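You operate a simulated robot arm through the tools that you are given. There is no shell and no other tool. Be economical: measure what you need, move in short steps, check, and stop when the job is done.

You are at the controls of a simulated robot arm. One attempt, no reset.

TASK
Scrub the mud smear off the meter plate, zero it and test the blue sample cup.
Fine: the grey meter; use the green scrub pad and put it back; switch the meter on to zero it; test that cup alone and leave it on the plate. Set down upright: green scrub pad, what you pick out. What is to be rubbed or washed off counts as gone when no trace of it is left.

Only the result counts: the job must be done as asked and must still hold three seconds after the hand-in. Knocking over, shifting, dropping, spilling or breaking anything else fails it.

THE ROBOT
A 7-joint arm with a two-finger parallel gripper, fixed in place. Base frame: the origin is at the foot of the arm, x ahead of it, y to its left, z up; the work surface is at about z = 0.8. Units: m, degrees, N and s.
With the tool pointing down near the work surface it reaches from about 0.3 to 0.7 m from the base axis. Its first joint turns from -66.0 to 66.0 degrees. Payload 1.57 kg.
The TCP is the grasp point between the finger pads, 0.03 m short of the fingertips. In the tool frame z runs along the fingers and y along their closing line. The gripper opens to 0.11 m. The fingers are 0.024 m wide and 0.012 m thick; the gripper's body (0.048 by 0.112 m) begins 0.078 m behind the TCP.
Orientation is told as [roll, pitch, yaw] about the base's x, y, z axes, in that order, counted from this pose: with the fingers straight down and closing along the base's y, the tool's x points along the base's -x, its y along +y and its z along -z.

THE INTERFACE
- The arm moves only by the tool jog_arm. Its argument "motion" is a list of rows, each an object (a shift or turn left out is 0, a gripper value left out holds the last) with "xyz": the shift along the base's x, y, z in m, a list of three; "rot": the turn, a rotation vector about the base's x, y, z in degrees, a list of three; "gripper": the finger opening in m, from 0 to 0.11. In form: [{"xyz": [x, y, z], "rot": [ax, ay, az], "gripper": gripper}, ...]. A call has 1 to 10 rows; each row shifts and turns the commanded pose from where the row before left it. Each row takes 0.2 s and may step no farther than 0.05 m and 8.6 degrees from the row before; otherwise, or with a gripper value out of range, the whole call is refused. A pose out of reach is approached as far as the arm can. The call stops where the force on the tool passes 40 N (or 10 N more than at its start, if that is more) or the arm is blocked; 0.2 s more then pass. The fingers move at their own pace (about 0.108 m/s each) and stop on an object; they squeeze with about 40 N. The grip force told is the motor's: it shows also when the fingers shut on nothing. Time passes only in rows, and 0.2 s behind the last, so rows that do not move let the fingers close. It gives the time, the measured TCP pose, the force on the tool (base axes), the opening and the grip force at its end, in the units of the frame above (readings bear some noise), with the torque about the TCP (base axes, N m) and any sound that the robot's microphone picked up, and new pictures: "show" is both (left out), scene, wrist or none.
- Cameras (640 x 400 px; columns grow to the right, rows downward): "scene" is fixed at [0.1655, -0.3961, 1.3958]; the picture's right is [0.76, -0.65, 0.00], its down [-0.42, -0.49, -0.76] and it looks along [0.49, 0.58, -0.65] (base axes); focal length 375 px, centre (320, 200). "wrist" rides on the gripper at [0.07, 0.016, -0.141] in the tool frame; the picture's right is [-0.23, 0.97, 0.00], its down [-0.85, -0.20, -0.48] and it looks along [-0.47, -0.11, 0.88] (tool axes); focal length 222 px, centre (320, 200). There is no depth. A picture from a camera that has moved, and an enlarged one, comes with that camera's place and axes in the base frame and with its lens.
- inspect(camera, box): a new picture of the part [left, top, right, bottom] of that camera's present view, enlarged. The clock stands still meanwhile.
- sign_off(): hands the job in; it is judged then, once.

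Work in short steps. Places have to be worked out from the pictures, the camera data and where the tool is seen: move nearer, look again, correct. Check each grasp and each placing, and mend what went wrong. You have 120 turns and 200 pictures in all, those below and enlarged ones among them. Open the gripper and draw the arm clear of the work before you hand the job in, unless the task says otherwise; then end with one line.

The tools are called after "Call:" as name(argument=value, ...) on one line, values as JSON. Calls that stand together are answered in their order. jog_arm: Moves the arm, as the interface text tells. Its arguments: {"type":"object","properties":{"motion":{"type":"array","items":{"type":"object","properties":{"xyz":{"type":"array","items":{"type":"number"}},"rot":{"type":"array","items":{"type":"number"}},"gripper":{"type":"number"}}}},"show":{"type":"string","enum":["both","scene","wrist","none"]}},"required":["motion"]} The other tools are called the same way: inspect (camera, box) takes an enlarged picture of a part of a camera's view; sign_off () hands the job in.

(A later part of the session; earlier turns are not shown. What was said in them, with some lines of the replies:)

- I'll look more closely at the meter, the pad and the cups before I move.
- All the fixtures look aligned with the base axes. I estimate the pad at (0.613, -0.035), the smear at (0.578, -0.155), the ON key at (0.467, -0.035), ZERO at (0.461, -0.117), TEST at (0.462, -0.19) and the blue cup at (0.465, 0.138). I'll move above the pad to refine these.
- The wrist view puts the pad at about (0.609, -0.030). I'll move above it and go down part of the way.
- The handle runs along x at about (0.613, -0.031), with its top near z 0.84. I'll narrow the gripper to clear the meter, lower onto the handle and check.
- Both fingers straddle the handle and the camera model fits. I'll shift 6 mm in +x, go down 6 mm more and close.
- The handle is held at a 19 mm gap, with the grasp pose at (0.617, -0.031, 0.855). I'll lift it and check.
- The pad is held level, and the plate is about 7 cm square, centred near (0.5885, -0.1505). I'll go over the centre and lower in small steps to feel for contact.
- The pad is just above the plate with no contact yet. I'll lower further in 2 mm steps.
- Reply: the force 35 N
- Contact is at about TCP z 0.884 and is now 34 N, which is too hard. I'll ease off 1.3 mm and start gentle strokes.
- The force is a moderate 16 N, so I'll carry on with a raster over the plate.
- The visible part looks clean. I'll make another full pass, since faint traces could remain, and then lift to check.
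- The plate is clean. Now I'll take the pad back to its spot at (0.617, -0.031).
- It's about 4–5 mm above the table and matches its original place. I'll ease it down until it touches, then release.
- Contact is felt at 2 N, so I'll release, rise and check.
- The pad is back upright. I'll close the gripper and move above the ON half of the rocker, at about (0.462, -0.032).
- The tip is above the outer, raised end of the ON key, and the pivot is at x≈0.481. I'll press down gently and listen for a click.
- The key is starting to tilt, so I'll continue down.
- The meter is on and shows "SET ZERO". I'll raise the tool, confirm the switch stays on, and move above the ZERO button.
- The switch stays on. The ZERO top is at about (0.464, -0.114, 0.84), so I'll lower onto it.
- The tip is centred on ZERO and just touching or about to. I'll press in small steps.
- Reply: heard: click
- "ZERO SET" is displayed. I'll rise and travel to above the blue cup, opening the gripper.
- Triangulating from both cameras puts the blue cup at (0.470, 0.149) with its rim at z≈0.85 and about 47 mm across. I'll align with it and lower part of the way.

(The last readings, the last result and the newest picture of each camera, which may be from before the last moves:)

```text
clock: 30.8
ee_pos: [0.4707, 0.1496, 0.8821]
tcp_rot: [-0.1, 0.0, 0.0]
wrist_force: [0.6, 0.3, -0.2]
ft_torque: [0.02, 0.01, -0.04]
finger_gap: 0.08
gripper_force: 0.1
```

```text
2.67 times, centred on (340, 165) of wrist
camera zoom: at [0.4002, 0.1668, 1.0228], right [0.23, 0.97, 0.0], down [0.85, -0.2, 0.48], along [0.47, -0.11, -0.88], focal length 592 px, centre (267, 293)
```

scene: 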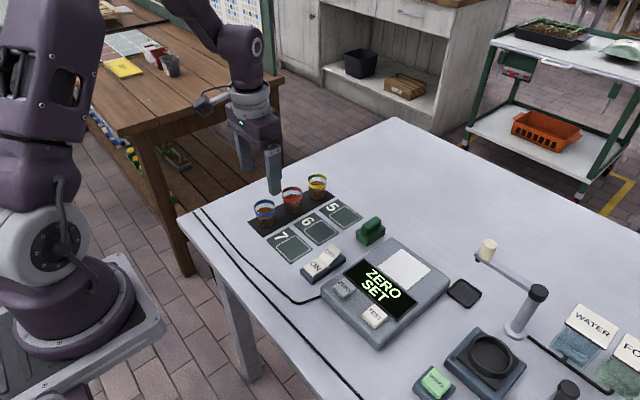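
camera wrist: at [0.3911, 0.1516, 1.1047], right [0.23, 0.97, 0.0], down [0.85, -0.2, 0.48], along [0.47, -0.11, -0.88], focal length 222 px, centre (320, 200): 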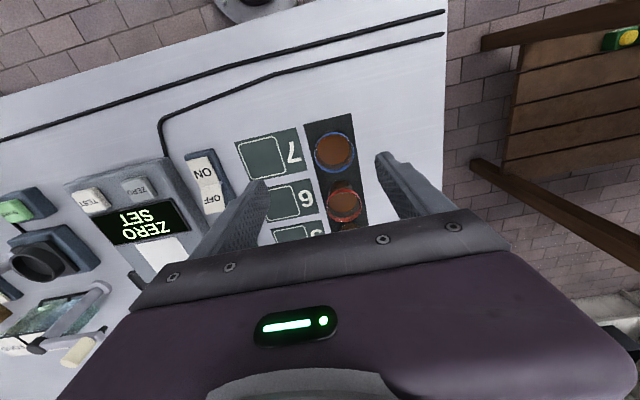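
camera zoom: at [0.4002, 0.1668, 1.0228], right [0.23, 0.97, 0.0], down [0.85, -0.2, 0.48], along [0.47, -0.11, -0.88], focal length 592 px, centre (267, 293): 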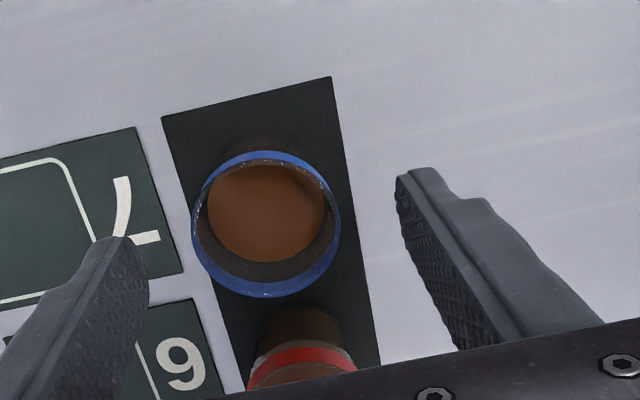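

The rim centre re-measures at (0.469, 0.150), so it's aligned. I'll lower to z≈0.842 and close gently.

Call:
jog_arm(motion=[{"xyz": [-0.001, 0.0005, -0.02]}, {"xyz": [0, 0, -0.02]}, {"gripper": 0.055}, {"gripper": 0.05}, {"gripper": 0.044}, {"gripper": 0.04}, {}], show="none")

Call:
inspect(camera="scene", box=[230, 160, 350, 235])

Call:
inspect(camera="wrist", box=[220, 90, 460, 240])

```text
clock: 32.4
ee_pos: [0.47, 0.1498, 0.8413]
tcp_rot: [0.0, 0.0, 0.0]
wrist_force: [-0.9, 0.0, -0.6]
ft_torque: [-0.01, 0.03, -0.03]
finger_gap: 0.0445
gripper_force: 40.1
```

```text
5.33 times, centred on (290, 198) of scene
camera zoom: at [0.1655, -0.3961, 1.3958], right [0.76, -0.65, 0.0], down [-0.42, -0.49, -0.76], along [0.49, 0.58, -0.65], focal length 2002 px, centre (480, 213)
```

zoom: 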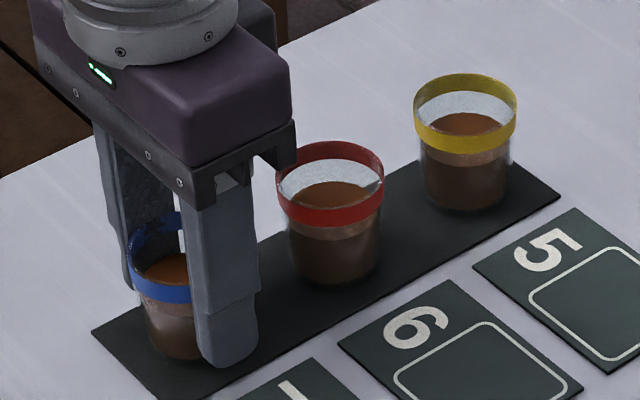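

```text
2.67 times, centred on (340, 165) of wrist
camera zoom: at [0.3995, 0.1662, 0.9823], right [0.23, 0.97, 0.0], down [0.85, -0.2, 0.48], along [0.47, -0.11, -0.88], focal length 592 px, centre (267, 293)
```

zoom: 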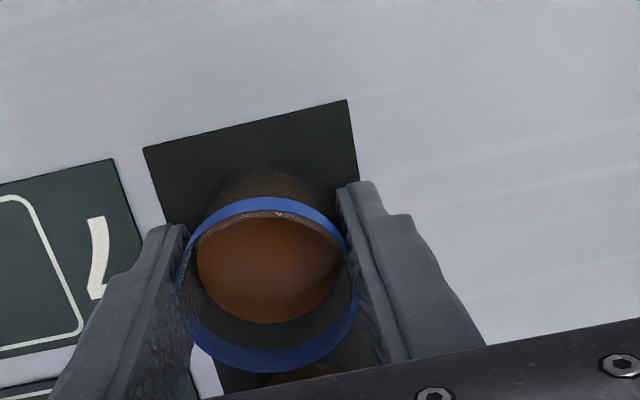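

The cup is held on its rim band at a 44.5 mm gap. I'll lift slowly so nothing spills and check.

Call:
jog_arm(motion=[{"xyz": [0, 0, 0.003]}, {"xyz": [0, 0, 0.006]}, {"xyz": [0, 0, 0.01]}, {"xyz": [0, 0, 0.012]}, {"xyz": [0, 0, 0.015]}, {"xyz": [0, 0, 0.015]}, {"xyz": [0, 0, 0.01]}, {"xyz": [0, 0, 0.004]}, {}], show="wrist")

Call:
inspect(camera="scene", box=[230, 130, 350, 235])

```text
clock: 34.4
ee_pos: [0.4696, 0.1499, 0.9173]
tcp_rot: [0.1, -0.1, 0.0]
wrist_force: [0.1, -0.2, -0.3]
ft_torque: [0.03, 0.0, 0.01]
finger_gap: 0.0444
gripper_force: 39.8
camera wrist: at [0.3989, 0.1661, 1.0578], right [0.23, 0.97, 0.0], down [0.85, -0.2, 0.48], along [0.47, -0.11, -0.88], focal length 222 px, centre (320, 200)
```

wrist: 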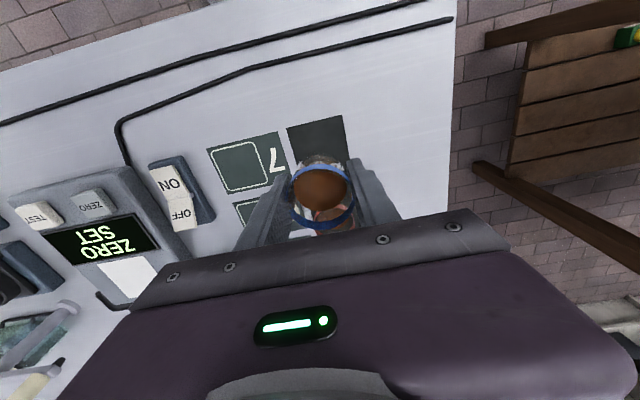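

```text
3.81 times, centred on (290, 182) of scene
camera zoom: at [0.1655, -0.3961, 1.3958], right [0.76, -0.65, 0.0], down [-0.42, -0.49, -0.76], along [0.49, 0.58, -0.65], focal length 1430 px, centre (434, 267)
```

zoom: 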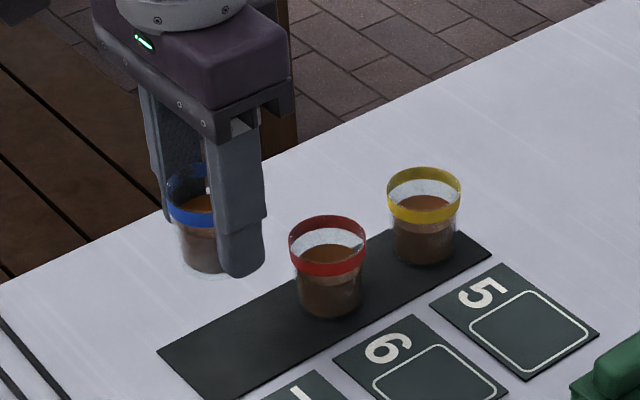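

The cup is upright and securely held. I'll carry it smoothly toward the plate with gentle ramps.

Call:
jog_arm(motion=[{"xyz": [0.001, -0.005, 0]}, {"xyz": [0.003, -0.01, 0]}, {"xyz": [0.005, -0.015, 0]}, {"xyz": [0.007, -0.018, 0]}, {"xyz": [0.008, -0.02, 0]}, {"xyz": [0.008, -0.02, 0]}, {"xyz": [0.008, -0.02, 0]}, {"xyz": [0.008, -0.02, 0]}, {"xyz": [0.006, -0.014, 0]}, {"xyz": [0.003, -0.007, 0]}], show="none")

Call:
jog_arm(motion=[{"xyz": [0.002, -0.005, 0]}, {"xyz": [0.005, -0.012, 0]}, {"xyz": [0.008, -0.019, 0]}, {"xyz": [0.01, -0.022, 0]}, {"xyz": [0.01, -0.022, 0]}, {"xyz": [0.01, -0.022, 0]}, {"xyz": [0.01, -0.022, 0]}, {"xyz": [0.005, -0.016, 0]}, {"xyz": [0.001, -0.008, 0]}, {}])

Call:
inspect(camera="scene", box=[330, 190, 490, 290])

```text
clock: 36.6
ee_pos: [0.5252, 0.0007, 0.9167]
tcp_rot: [0.0, 0.1, 0.0]
wrist_force: [0.8, -0.2, -0.3]
ft_torque: [-0.02, 0.01, 0.03]
finger_gap: 0.0447
gripper_force: 39.8
```

```text
clock: 38.8
ee_pos: [0.5891, -0.1468, 0.9171]
tcp_rot: [0.0, -0.1, 0.0]
wrist_force: [-0.7, -0.6, -0.3]
ft_torque: [-0.01, 0.01, 0.02]
finger_gap: 0.0444
gripper_force: 40.4
camera wrist: at [0.5177, -0.131, 1.0573], right [0.23, 0.97, 0.0], down [0.86, -0.2, 0.48], along [0.47, -0.11, -0.88], focal length 222 px, centre (320, 200)
```

scene: 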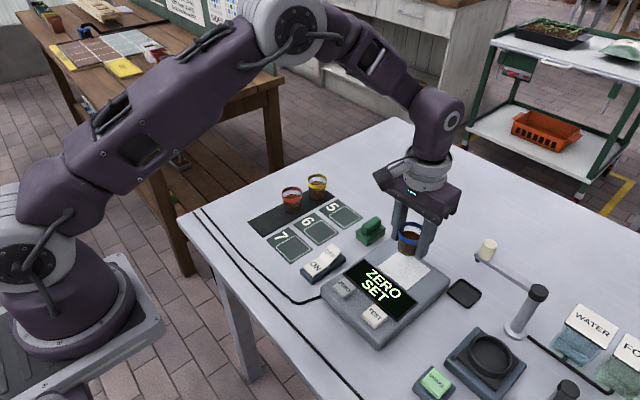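
wrist: 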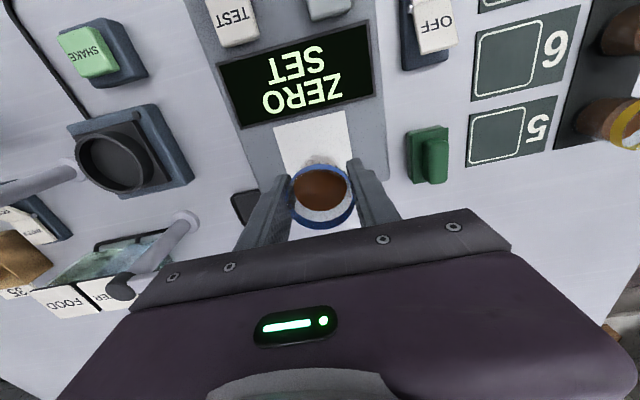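

```text
4.00 times, centred on (410, 240) of scene
camera zoom: at [0.1655, -0.3961, 1.3958], right [0.76, -0.65, 0.0], down [-0.42, -0.49, -0.76], along [0.49, 0.58, -0.65], focal length 1501 px, centre (-40, 40)
```

zoom: 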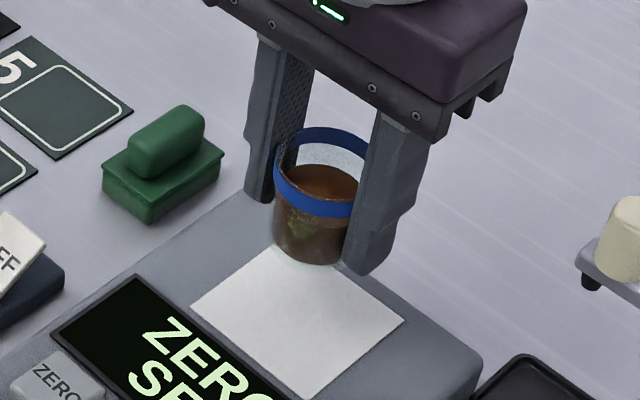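

It's over the plate. I'll lower it, expecting contact near z 0.871.

Call:
jog_arm(motion=[{"xyz": [0, -0.002, -0.005]}, {"xyz": [0, -0.002, -0.01]}, {"xyz": [0, 0, -0.012]}, {"xyz": [0, 0, -0.008]}, {"xyz": [0, 0, -0.004]}, {"xyz": [0, 0, -0.002]}, {}], show="none")

Call:
inspect(camera="scene", box=[330, 190, 490, 290])

```text
clock: 40.4
ee_pos: [0.5877, -0.1506, 0.8749]
tcp_rot: [0.0, 0.0, 0.0]
wrist_force: [0.4, -0.4, -0.3]
ft_torque: [0.03, -0.02, -0.01]
finger_gap: 0.0444
gripper_force: 39.6
```

```text
4.00 times, centred on (410, 240) of scene
camera zoom: at [0.1655, -0.3961, 1.3958], right [0.76, -0.65, 0.0], down [-0.42, -0.49, -0.76], along [0.49, 0.58, -0.65], focal length 1501 px, centre (-40, 40)
```

zoom: 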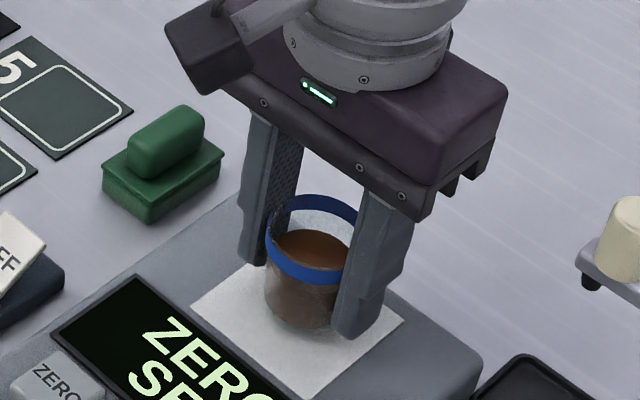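

The cup is almost on the plate. I'll take 1 mm steps to contact.

Call:
jog_arm(motion=[{"xyz": [0, 0, -0.001]}, {"xyz": [0, 0, -0.001]}, {"xyz": [0, 0, -0.001]}, {}], show="none")

```text
clock: 41.4
ee_pos: [0.5875, -0.1518, 0.8732]
tcp_rot: [0.0, 0.1, 0.0]
wrist_force: [-0.6, -0.1, -0.8]
ft_torque: [0.02, -0.02, 0.0]
finger_gap: 0.0446
gripper_force: 40.0
```

Call:
jog_arm(motion=[{"xyz": [0, 0, -0.001]}, {"xyz": [0, 0, -0.001]}, {}], show="none")

```text
clock: 42.2
ee_pos: [0.5888, -0.1514, 0.8706]
tcp_rot: [0.0, 0.0, 0.0]
wrist_force: [0.1, 0.0, 0.2]
ft_torque: [0.0, 0.0, 0.0]
finger_gap: 0.0445
gripper_force: 40.3
```

Call:
jog_arm(motion=[{"xyz": [0, 0, -0.001]}, {}], show="none")

Call:
inspect(camera="scene", box=[365, 220, 445, 270])

```text
clock: 42.8
ee_pos: [0.5863, -0.1493, 0.8695]
tcp_rot: [-0.1, -0.1, 0.0]
wrist_force: [-3.5, 0.3, 9.9]
ft_torque: [-0.02, 0.09, 0.0]
finger_gap: 0.0444
gripper_force: 40.0
```

```text
8.00 times, centred on (405, 245) of scene
camera zoom: at [0.1653, -0.3961, 1.3958], right [0.76, -0.65, 0.0], down [-0.42, -0.49, -0.76], along [0.49, 0.58, -0.65], focal length 3003 px, centre (-360, -160)
```

zoom: 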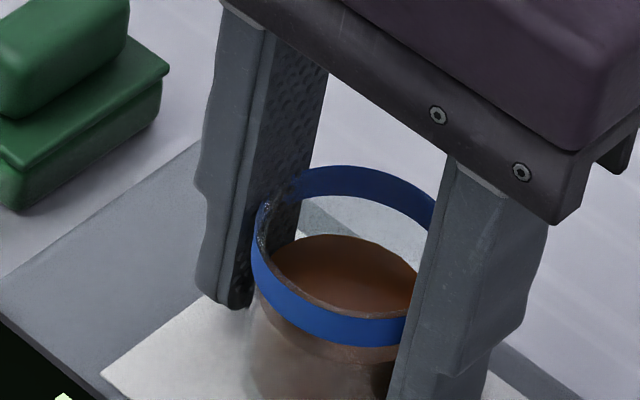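

Contact at 10 N. I'll back off 0.7 mm, open slowly and rise.

Call:
jog_arm(motion=[{"xyz": [0, 0, 0.0007]}, {"gripper": 0.055}, {"gripper": 0.07}, {}, {"xyz": [0, 0, 0.02]}, {"xyz": [0, 0, 0.03]}, {"xyz": [0, 0, 0.03]}, {"xyz": [-0.02, 0, 0.01]}, {}])

Call:
inspect(camera="scene", box=[330, 220, 490, 320])

```text
clock: 44.8
ee_pos: [0.5674, -0.1502, 0.9612]
tcp_rot: [0.0, 0.0, -0.1]
wrist_force: [0.2, -0.1, -0.3]
ft_torque: [0.01, -0.06, 0.0]
finger_gap: 0.0701
gripper_force: 0.0
camera wrist: at [0.4977, -0.1343, 1.1022], right [0.23, 0.97, 0.0], down [0.85, -0.2, 0.48], along [0.47, -0.11, -0.88], focal length 222 px, centre (320, 200)
```

scene: 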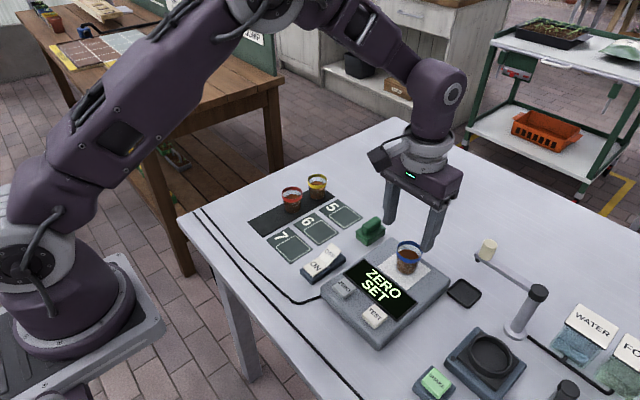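
wrist: 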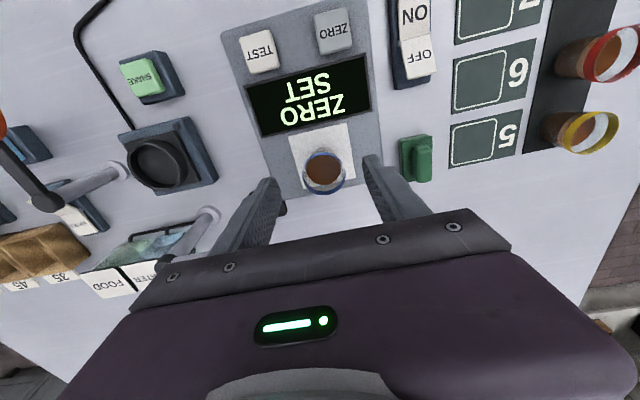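

```text
4.00 times, centred on (410, 270) of scene
camera zoom: at [0.1655, -0.3961, 1.3958], right [0.76, -0.65, 0.0], down [-0.42, -0.49, -0.76], along [0.49, 0.58, -0.65], focal length 1501 px, centre (-40, -80)
```

zoom: 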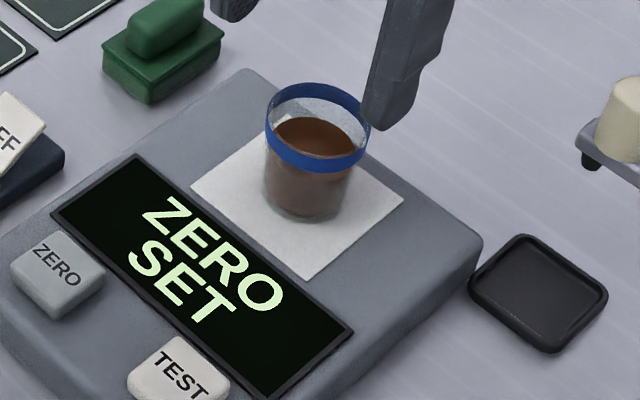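

The cup stands upright on the clean plate. I'll close the gripper and go to TEST at about (0.465, -0.187).

Call:
jog_arm(motion=[{"xyz": [-0.04, -0.012, 0]}, {"xyz": [-0.04, -0.012, 0], "gripper": 0.0}, {"xyz": [-0.024, -0.012, 0]}, {"xyz": [0, 0, -0.04]}, {"xyz": [0, 0, -0.035]}, {"xyz": [0, 0, -0.01]}, {}], show="none")

Call:
inspect(camera="scene", box=[310, 230, 470, 330])

```text
clock: 46.4
ee_pos: [0.4668, -0.1877, 0.8754]
tcp_rot: [0.0, 0.0, 0.0]
wrist_force: [-0.4, 1.1, 0.2]
ft_torque: [0.0, -0.03, -0.01]
finger_gap: 0.0
gripper_force: 21.1
```

```text
4.00 times, centred on (390, 280) of scene
camera zoom: at [0.1655, -0.3961, 1.3958], right [0.76, -0.65, 0.0], down [-0.42, -0.49, -0.76], along [0.49, 0.58, -0.65], focal length 1501 px, centre (40, -120)
```

zoom: 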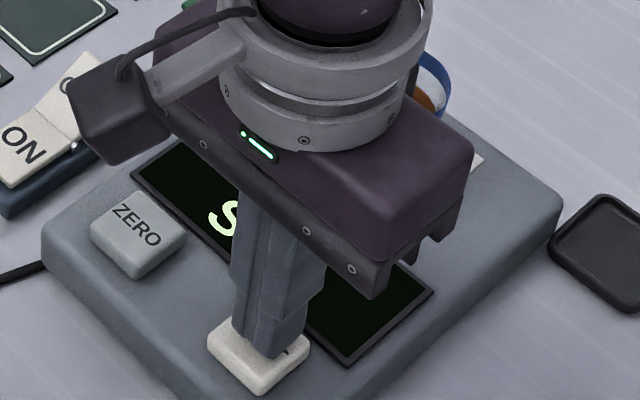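

The tip is over TEST, slightly toward +x. I'll shift 2 mm in -x and press gently.

Call:
jog_arm(motion=[{"xyz": [-0.002, 0.0, -0.002]}, {"xyz": [0, 0, -0.002]}, {"xyz": [0, 0, -0.002]}, {"xyz": [0, 0, -0.001]}, {"xyz": [0, 0, -0.001]}, {}], show="none")

Call:
inspect(camera="scene", box=[310, 230, 470, 330])

```text
clock: 47.8
ee_pos: [0.4619, -0.1867, 0.869]
tcp_rot: [-0.1, 0.0, 0.0]
wrist_force: [1.0, -1.5, 3.3]
ft_torque: [-0.01, -0.02, 0.0]
finger_gap: 0.0002
gripper_force: 21.1
heard: click
```

```text
4.00 times, centred on (390, 280) of scene
camera zoom: at [0.1655, -0.3961, 1.3958], right [0.76, -0.65, 0.0], down [-0.42, -0.49, -0.76], along [0.49, 0.58, -0.65], focal length 1501 px, centre (40, -120)
```

zoom: 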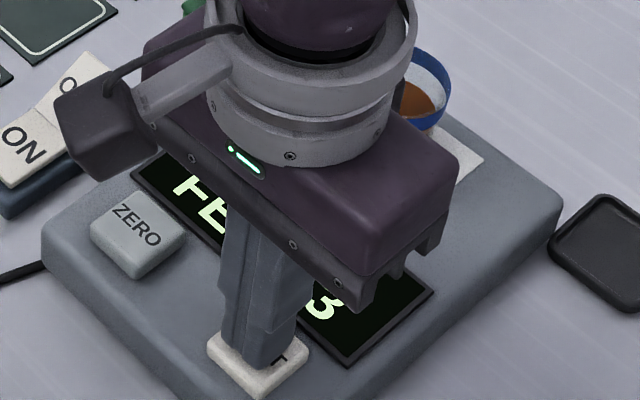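

A click, and the display shows a result. I'll raise straight up, open the gripper and draw clear.

Call:
jog_arm(motion=[{"xyz": [0, 0, 0.03]}, {"xyz": [0, 0, 0.04]}, {"xyz": [-0.02, 0.03, 0.04]}, {"xyz": [-0.03, 0.03, 0.04], "gripper": 0.08}, {"xyz": [-0.02, 0.03, 0.03]}, {}, {}])

Call:
inspect(camera="scene", box=[290, 200, 490, 325])

```text
refused: row 3 steps farther than a row can; nothing moved
```

```text
3.20 times, centred on (390, 262) of scene
camera zoom: at [0.1655, -0.3961, 1.3958], right [0.76, -0.65, 0.0], down [-0.42, -0.49, -0.76], along [0.49, 0.58, -0.65], focal length 1201 px, centre (96, 0)
```

zoom: 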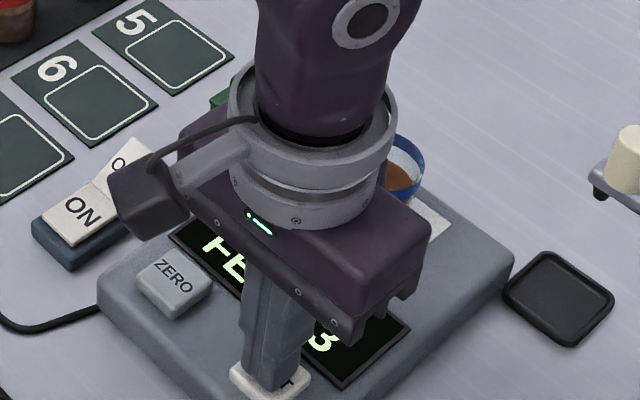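

That call was refused because one step was too long, so I'll retry with shorter rows.

Call:
jog_arm(motion=[{"xyz": [0, 0, 0.03]}, {"xyz": [0, 0, 0.04]}, {"xyz": [-0.02, 0.025, 0.03]}, {"xyz": [-0.025, 0.025, 0.03], "gripper": 0.08}, {"xyz": [-0.02, 0.03, 0.03]}, {}, {}])

Call:
inspect(camera="scene", box=[290, 200, 490, 325])

```text
clock: 49.4
ee_pos: [0.3965, -0.1066, 1.0288]
tcp_rot: [0.0, 0.1, -0.1]
wrist_force: [-1.0, 0.9, 0.4]
ft_torque: [0.02, 0.01, 0.01]
finger_gap: 0.08
gripper_force: 0.0
camera wrist: at [0.327, -0.0905, 1.1692], right [0.23, 0.97, 0.0], down [0.85, -0.2, 0.48], along [0.47, -0.11, -0.88], focal length 222 px, centre (320, 200)
```

scene: 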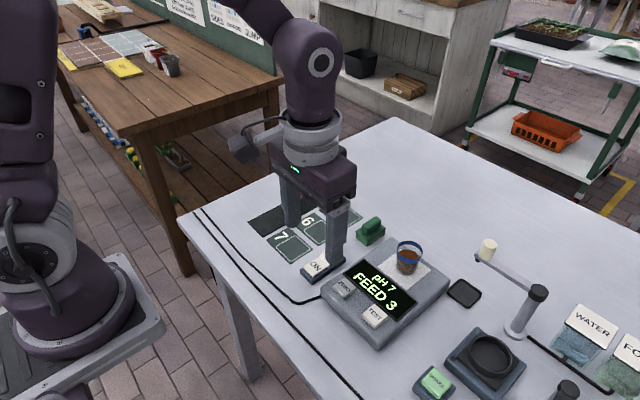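
wrist: 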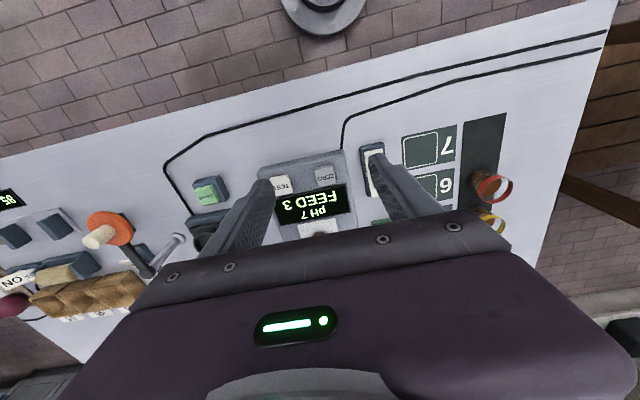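

```text
3.20 times, centred on (390, 262) of scene
camera zoom: at [0.1655, -0.3961, 1.3958], right [0.76, -0.65, 0.0], down [-0.42, -0.49, -0.76], along [0.49, 0.58, -0.65], focal length 1201 px, centre (96, 0)
```

zoom: 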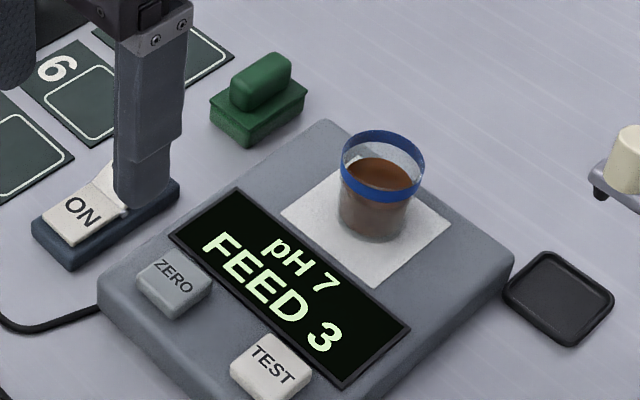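

The display reads pH 7, FEED 3. The cup is on the clean plate, the pad is back in place and the arm is clear, so I'm handing in.

Call:
sign_off()

```text
The job is handed in.
```

The job is handed in: the meter plate is scrubbed clean, the green pad is back in place, the meter is on and zeroed, and the blue cup tested at pH 7, FEED 3 and stands on the plate.
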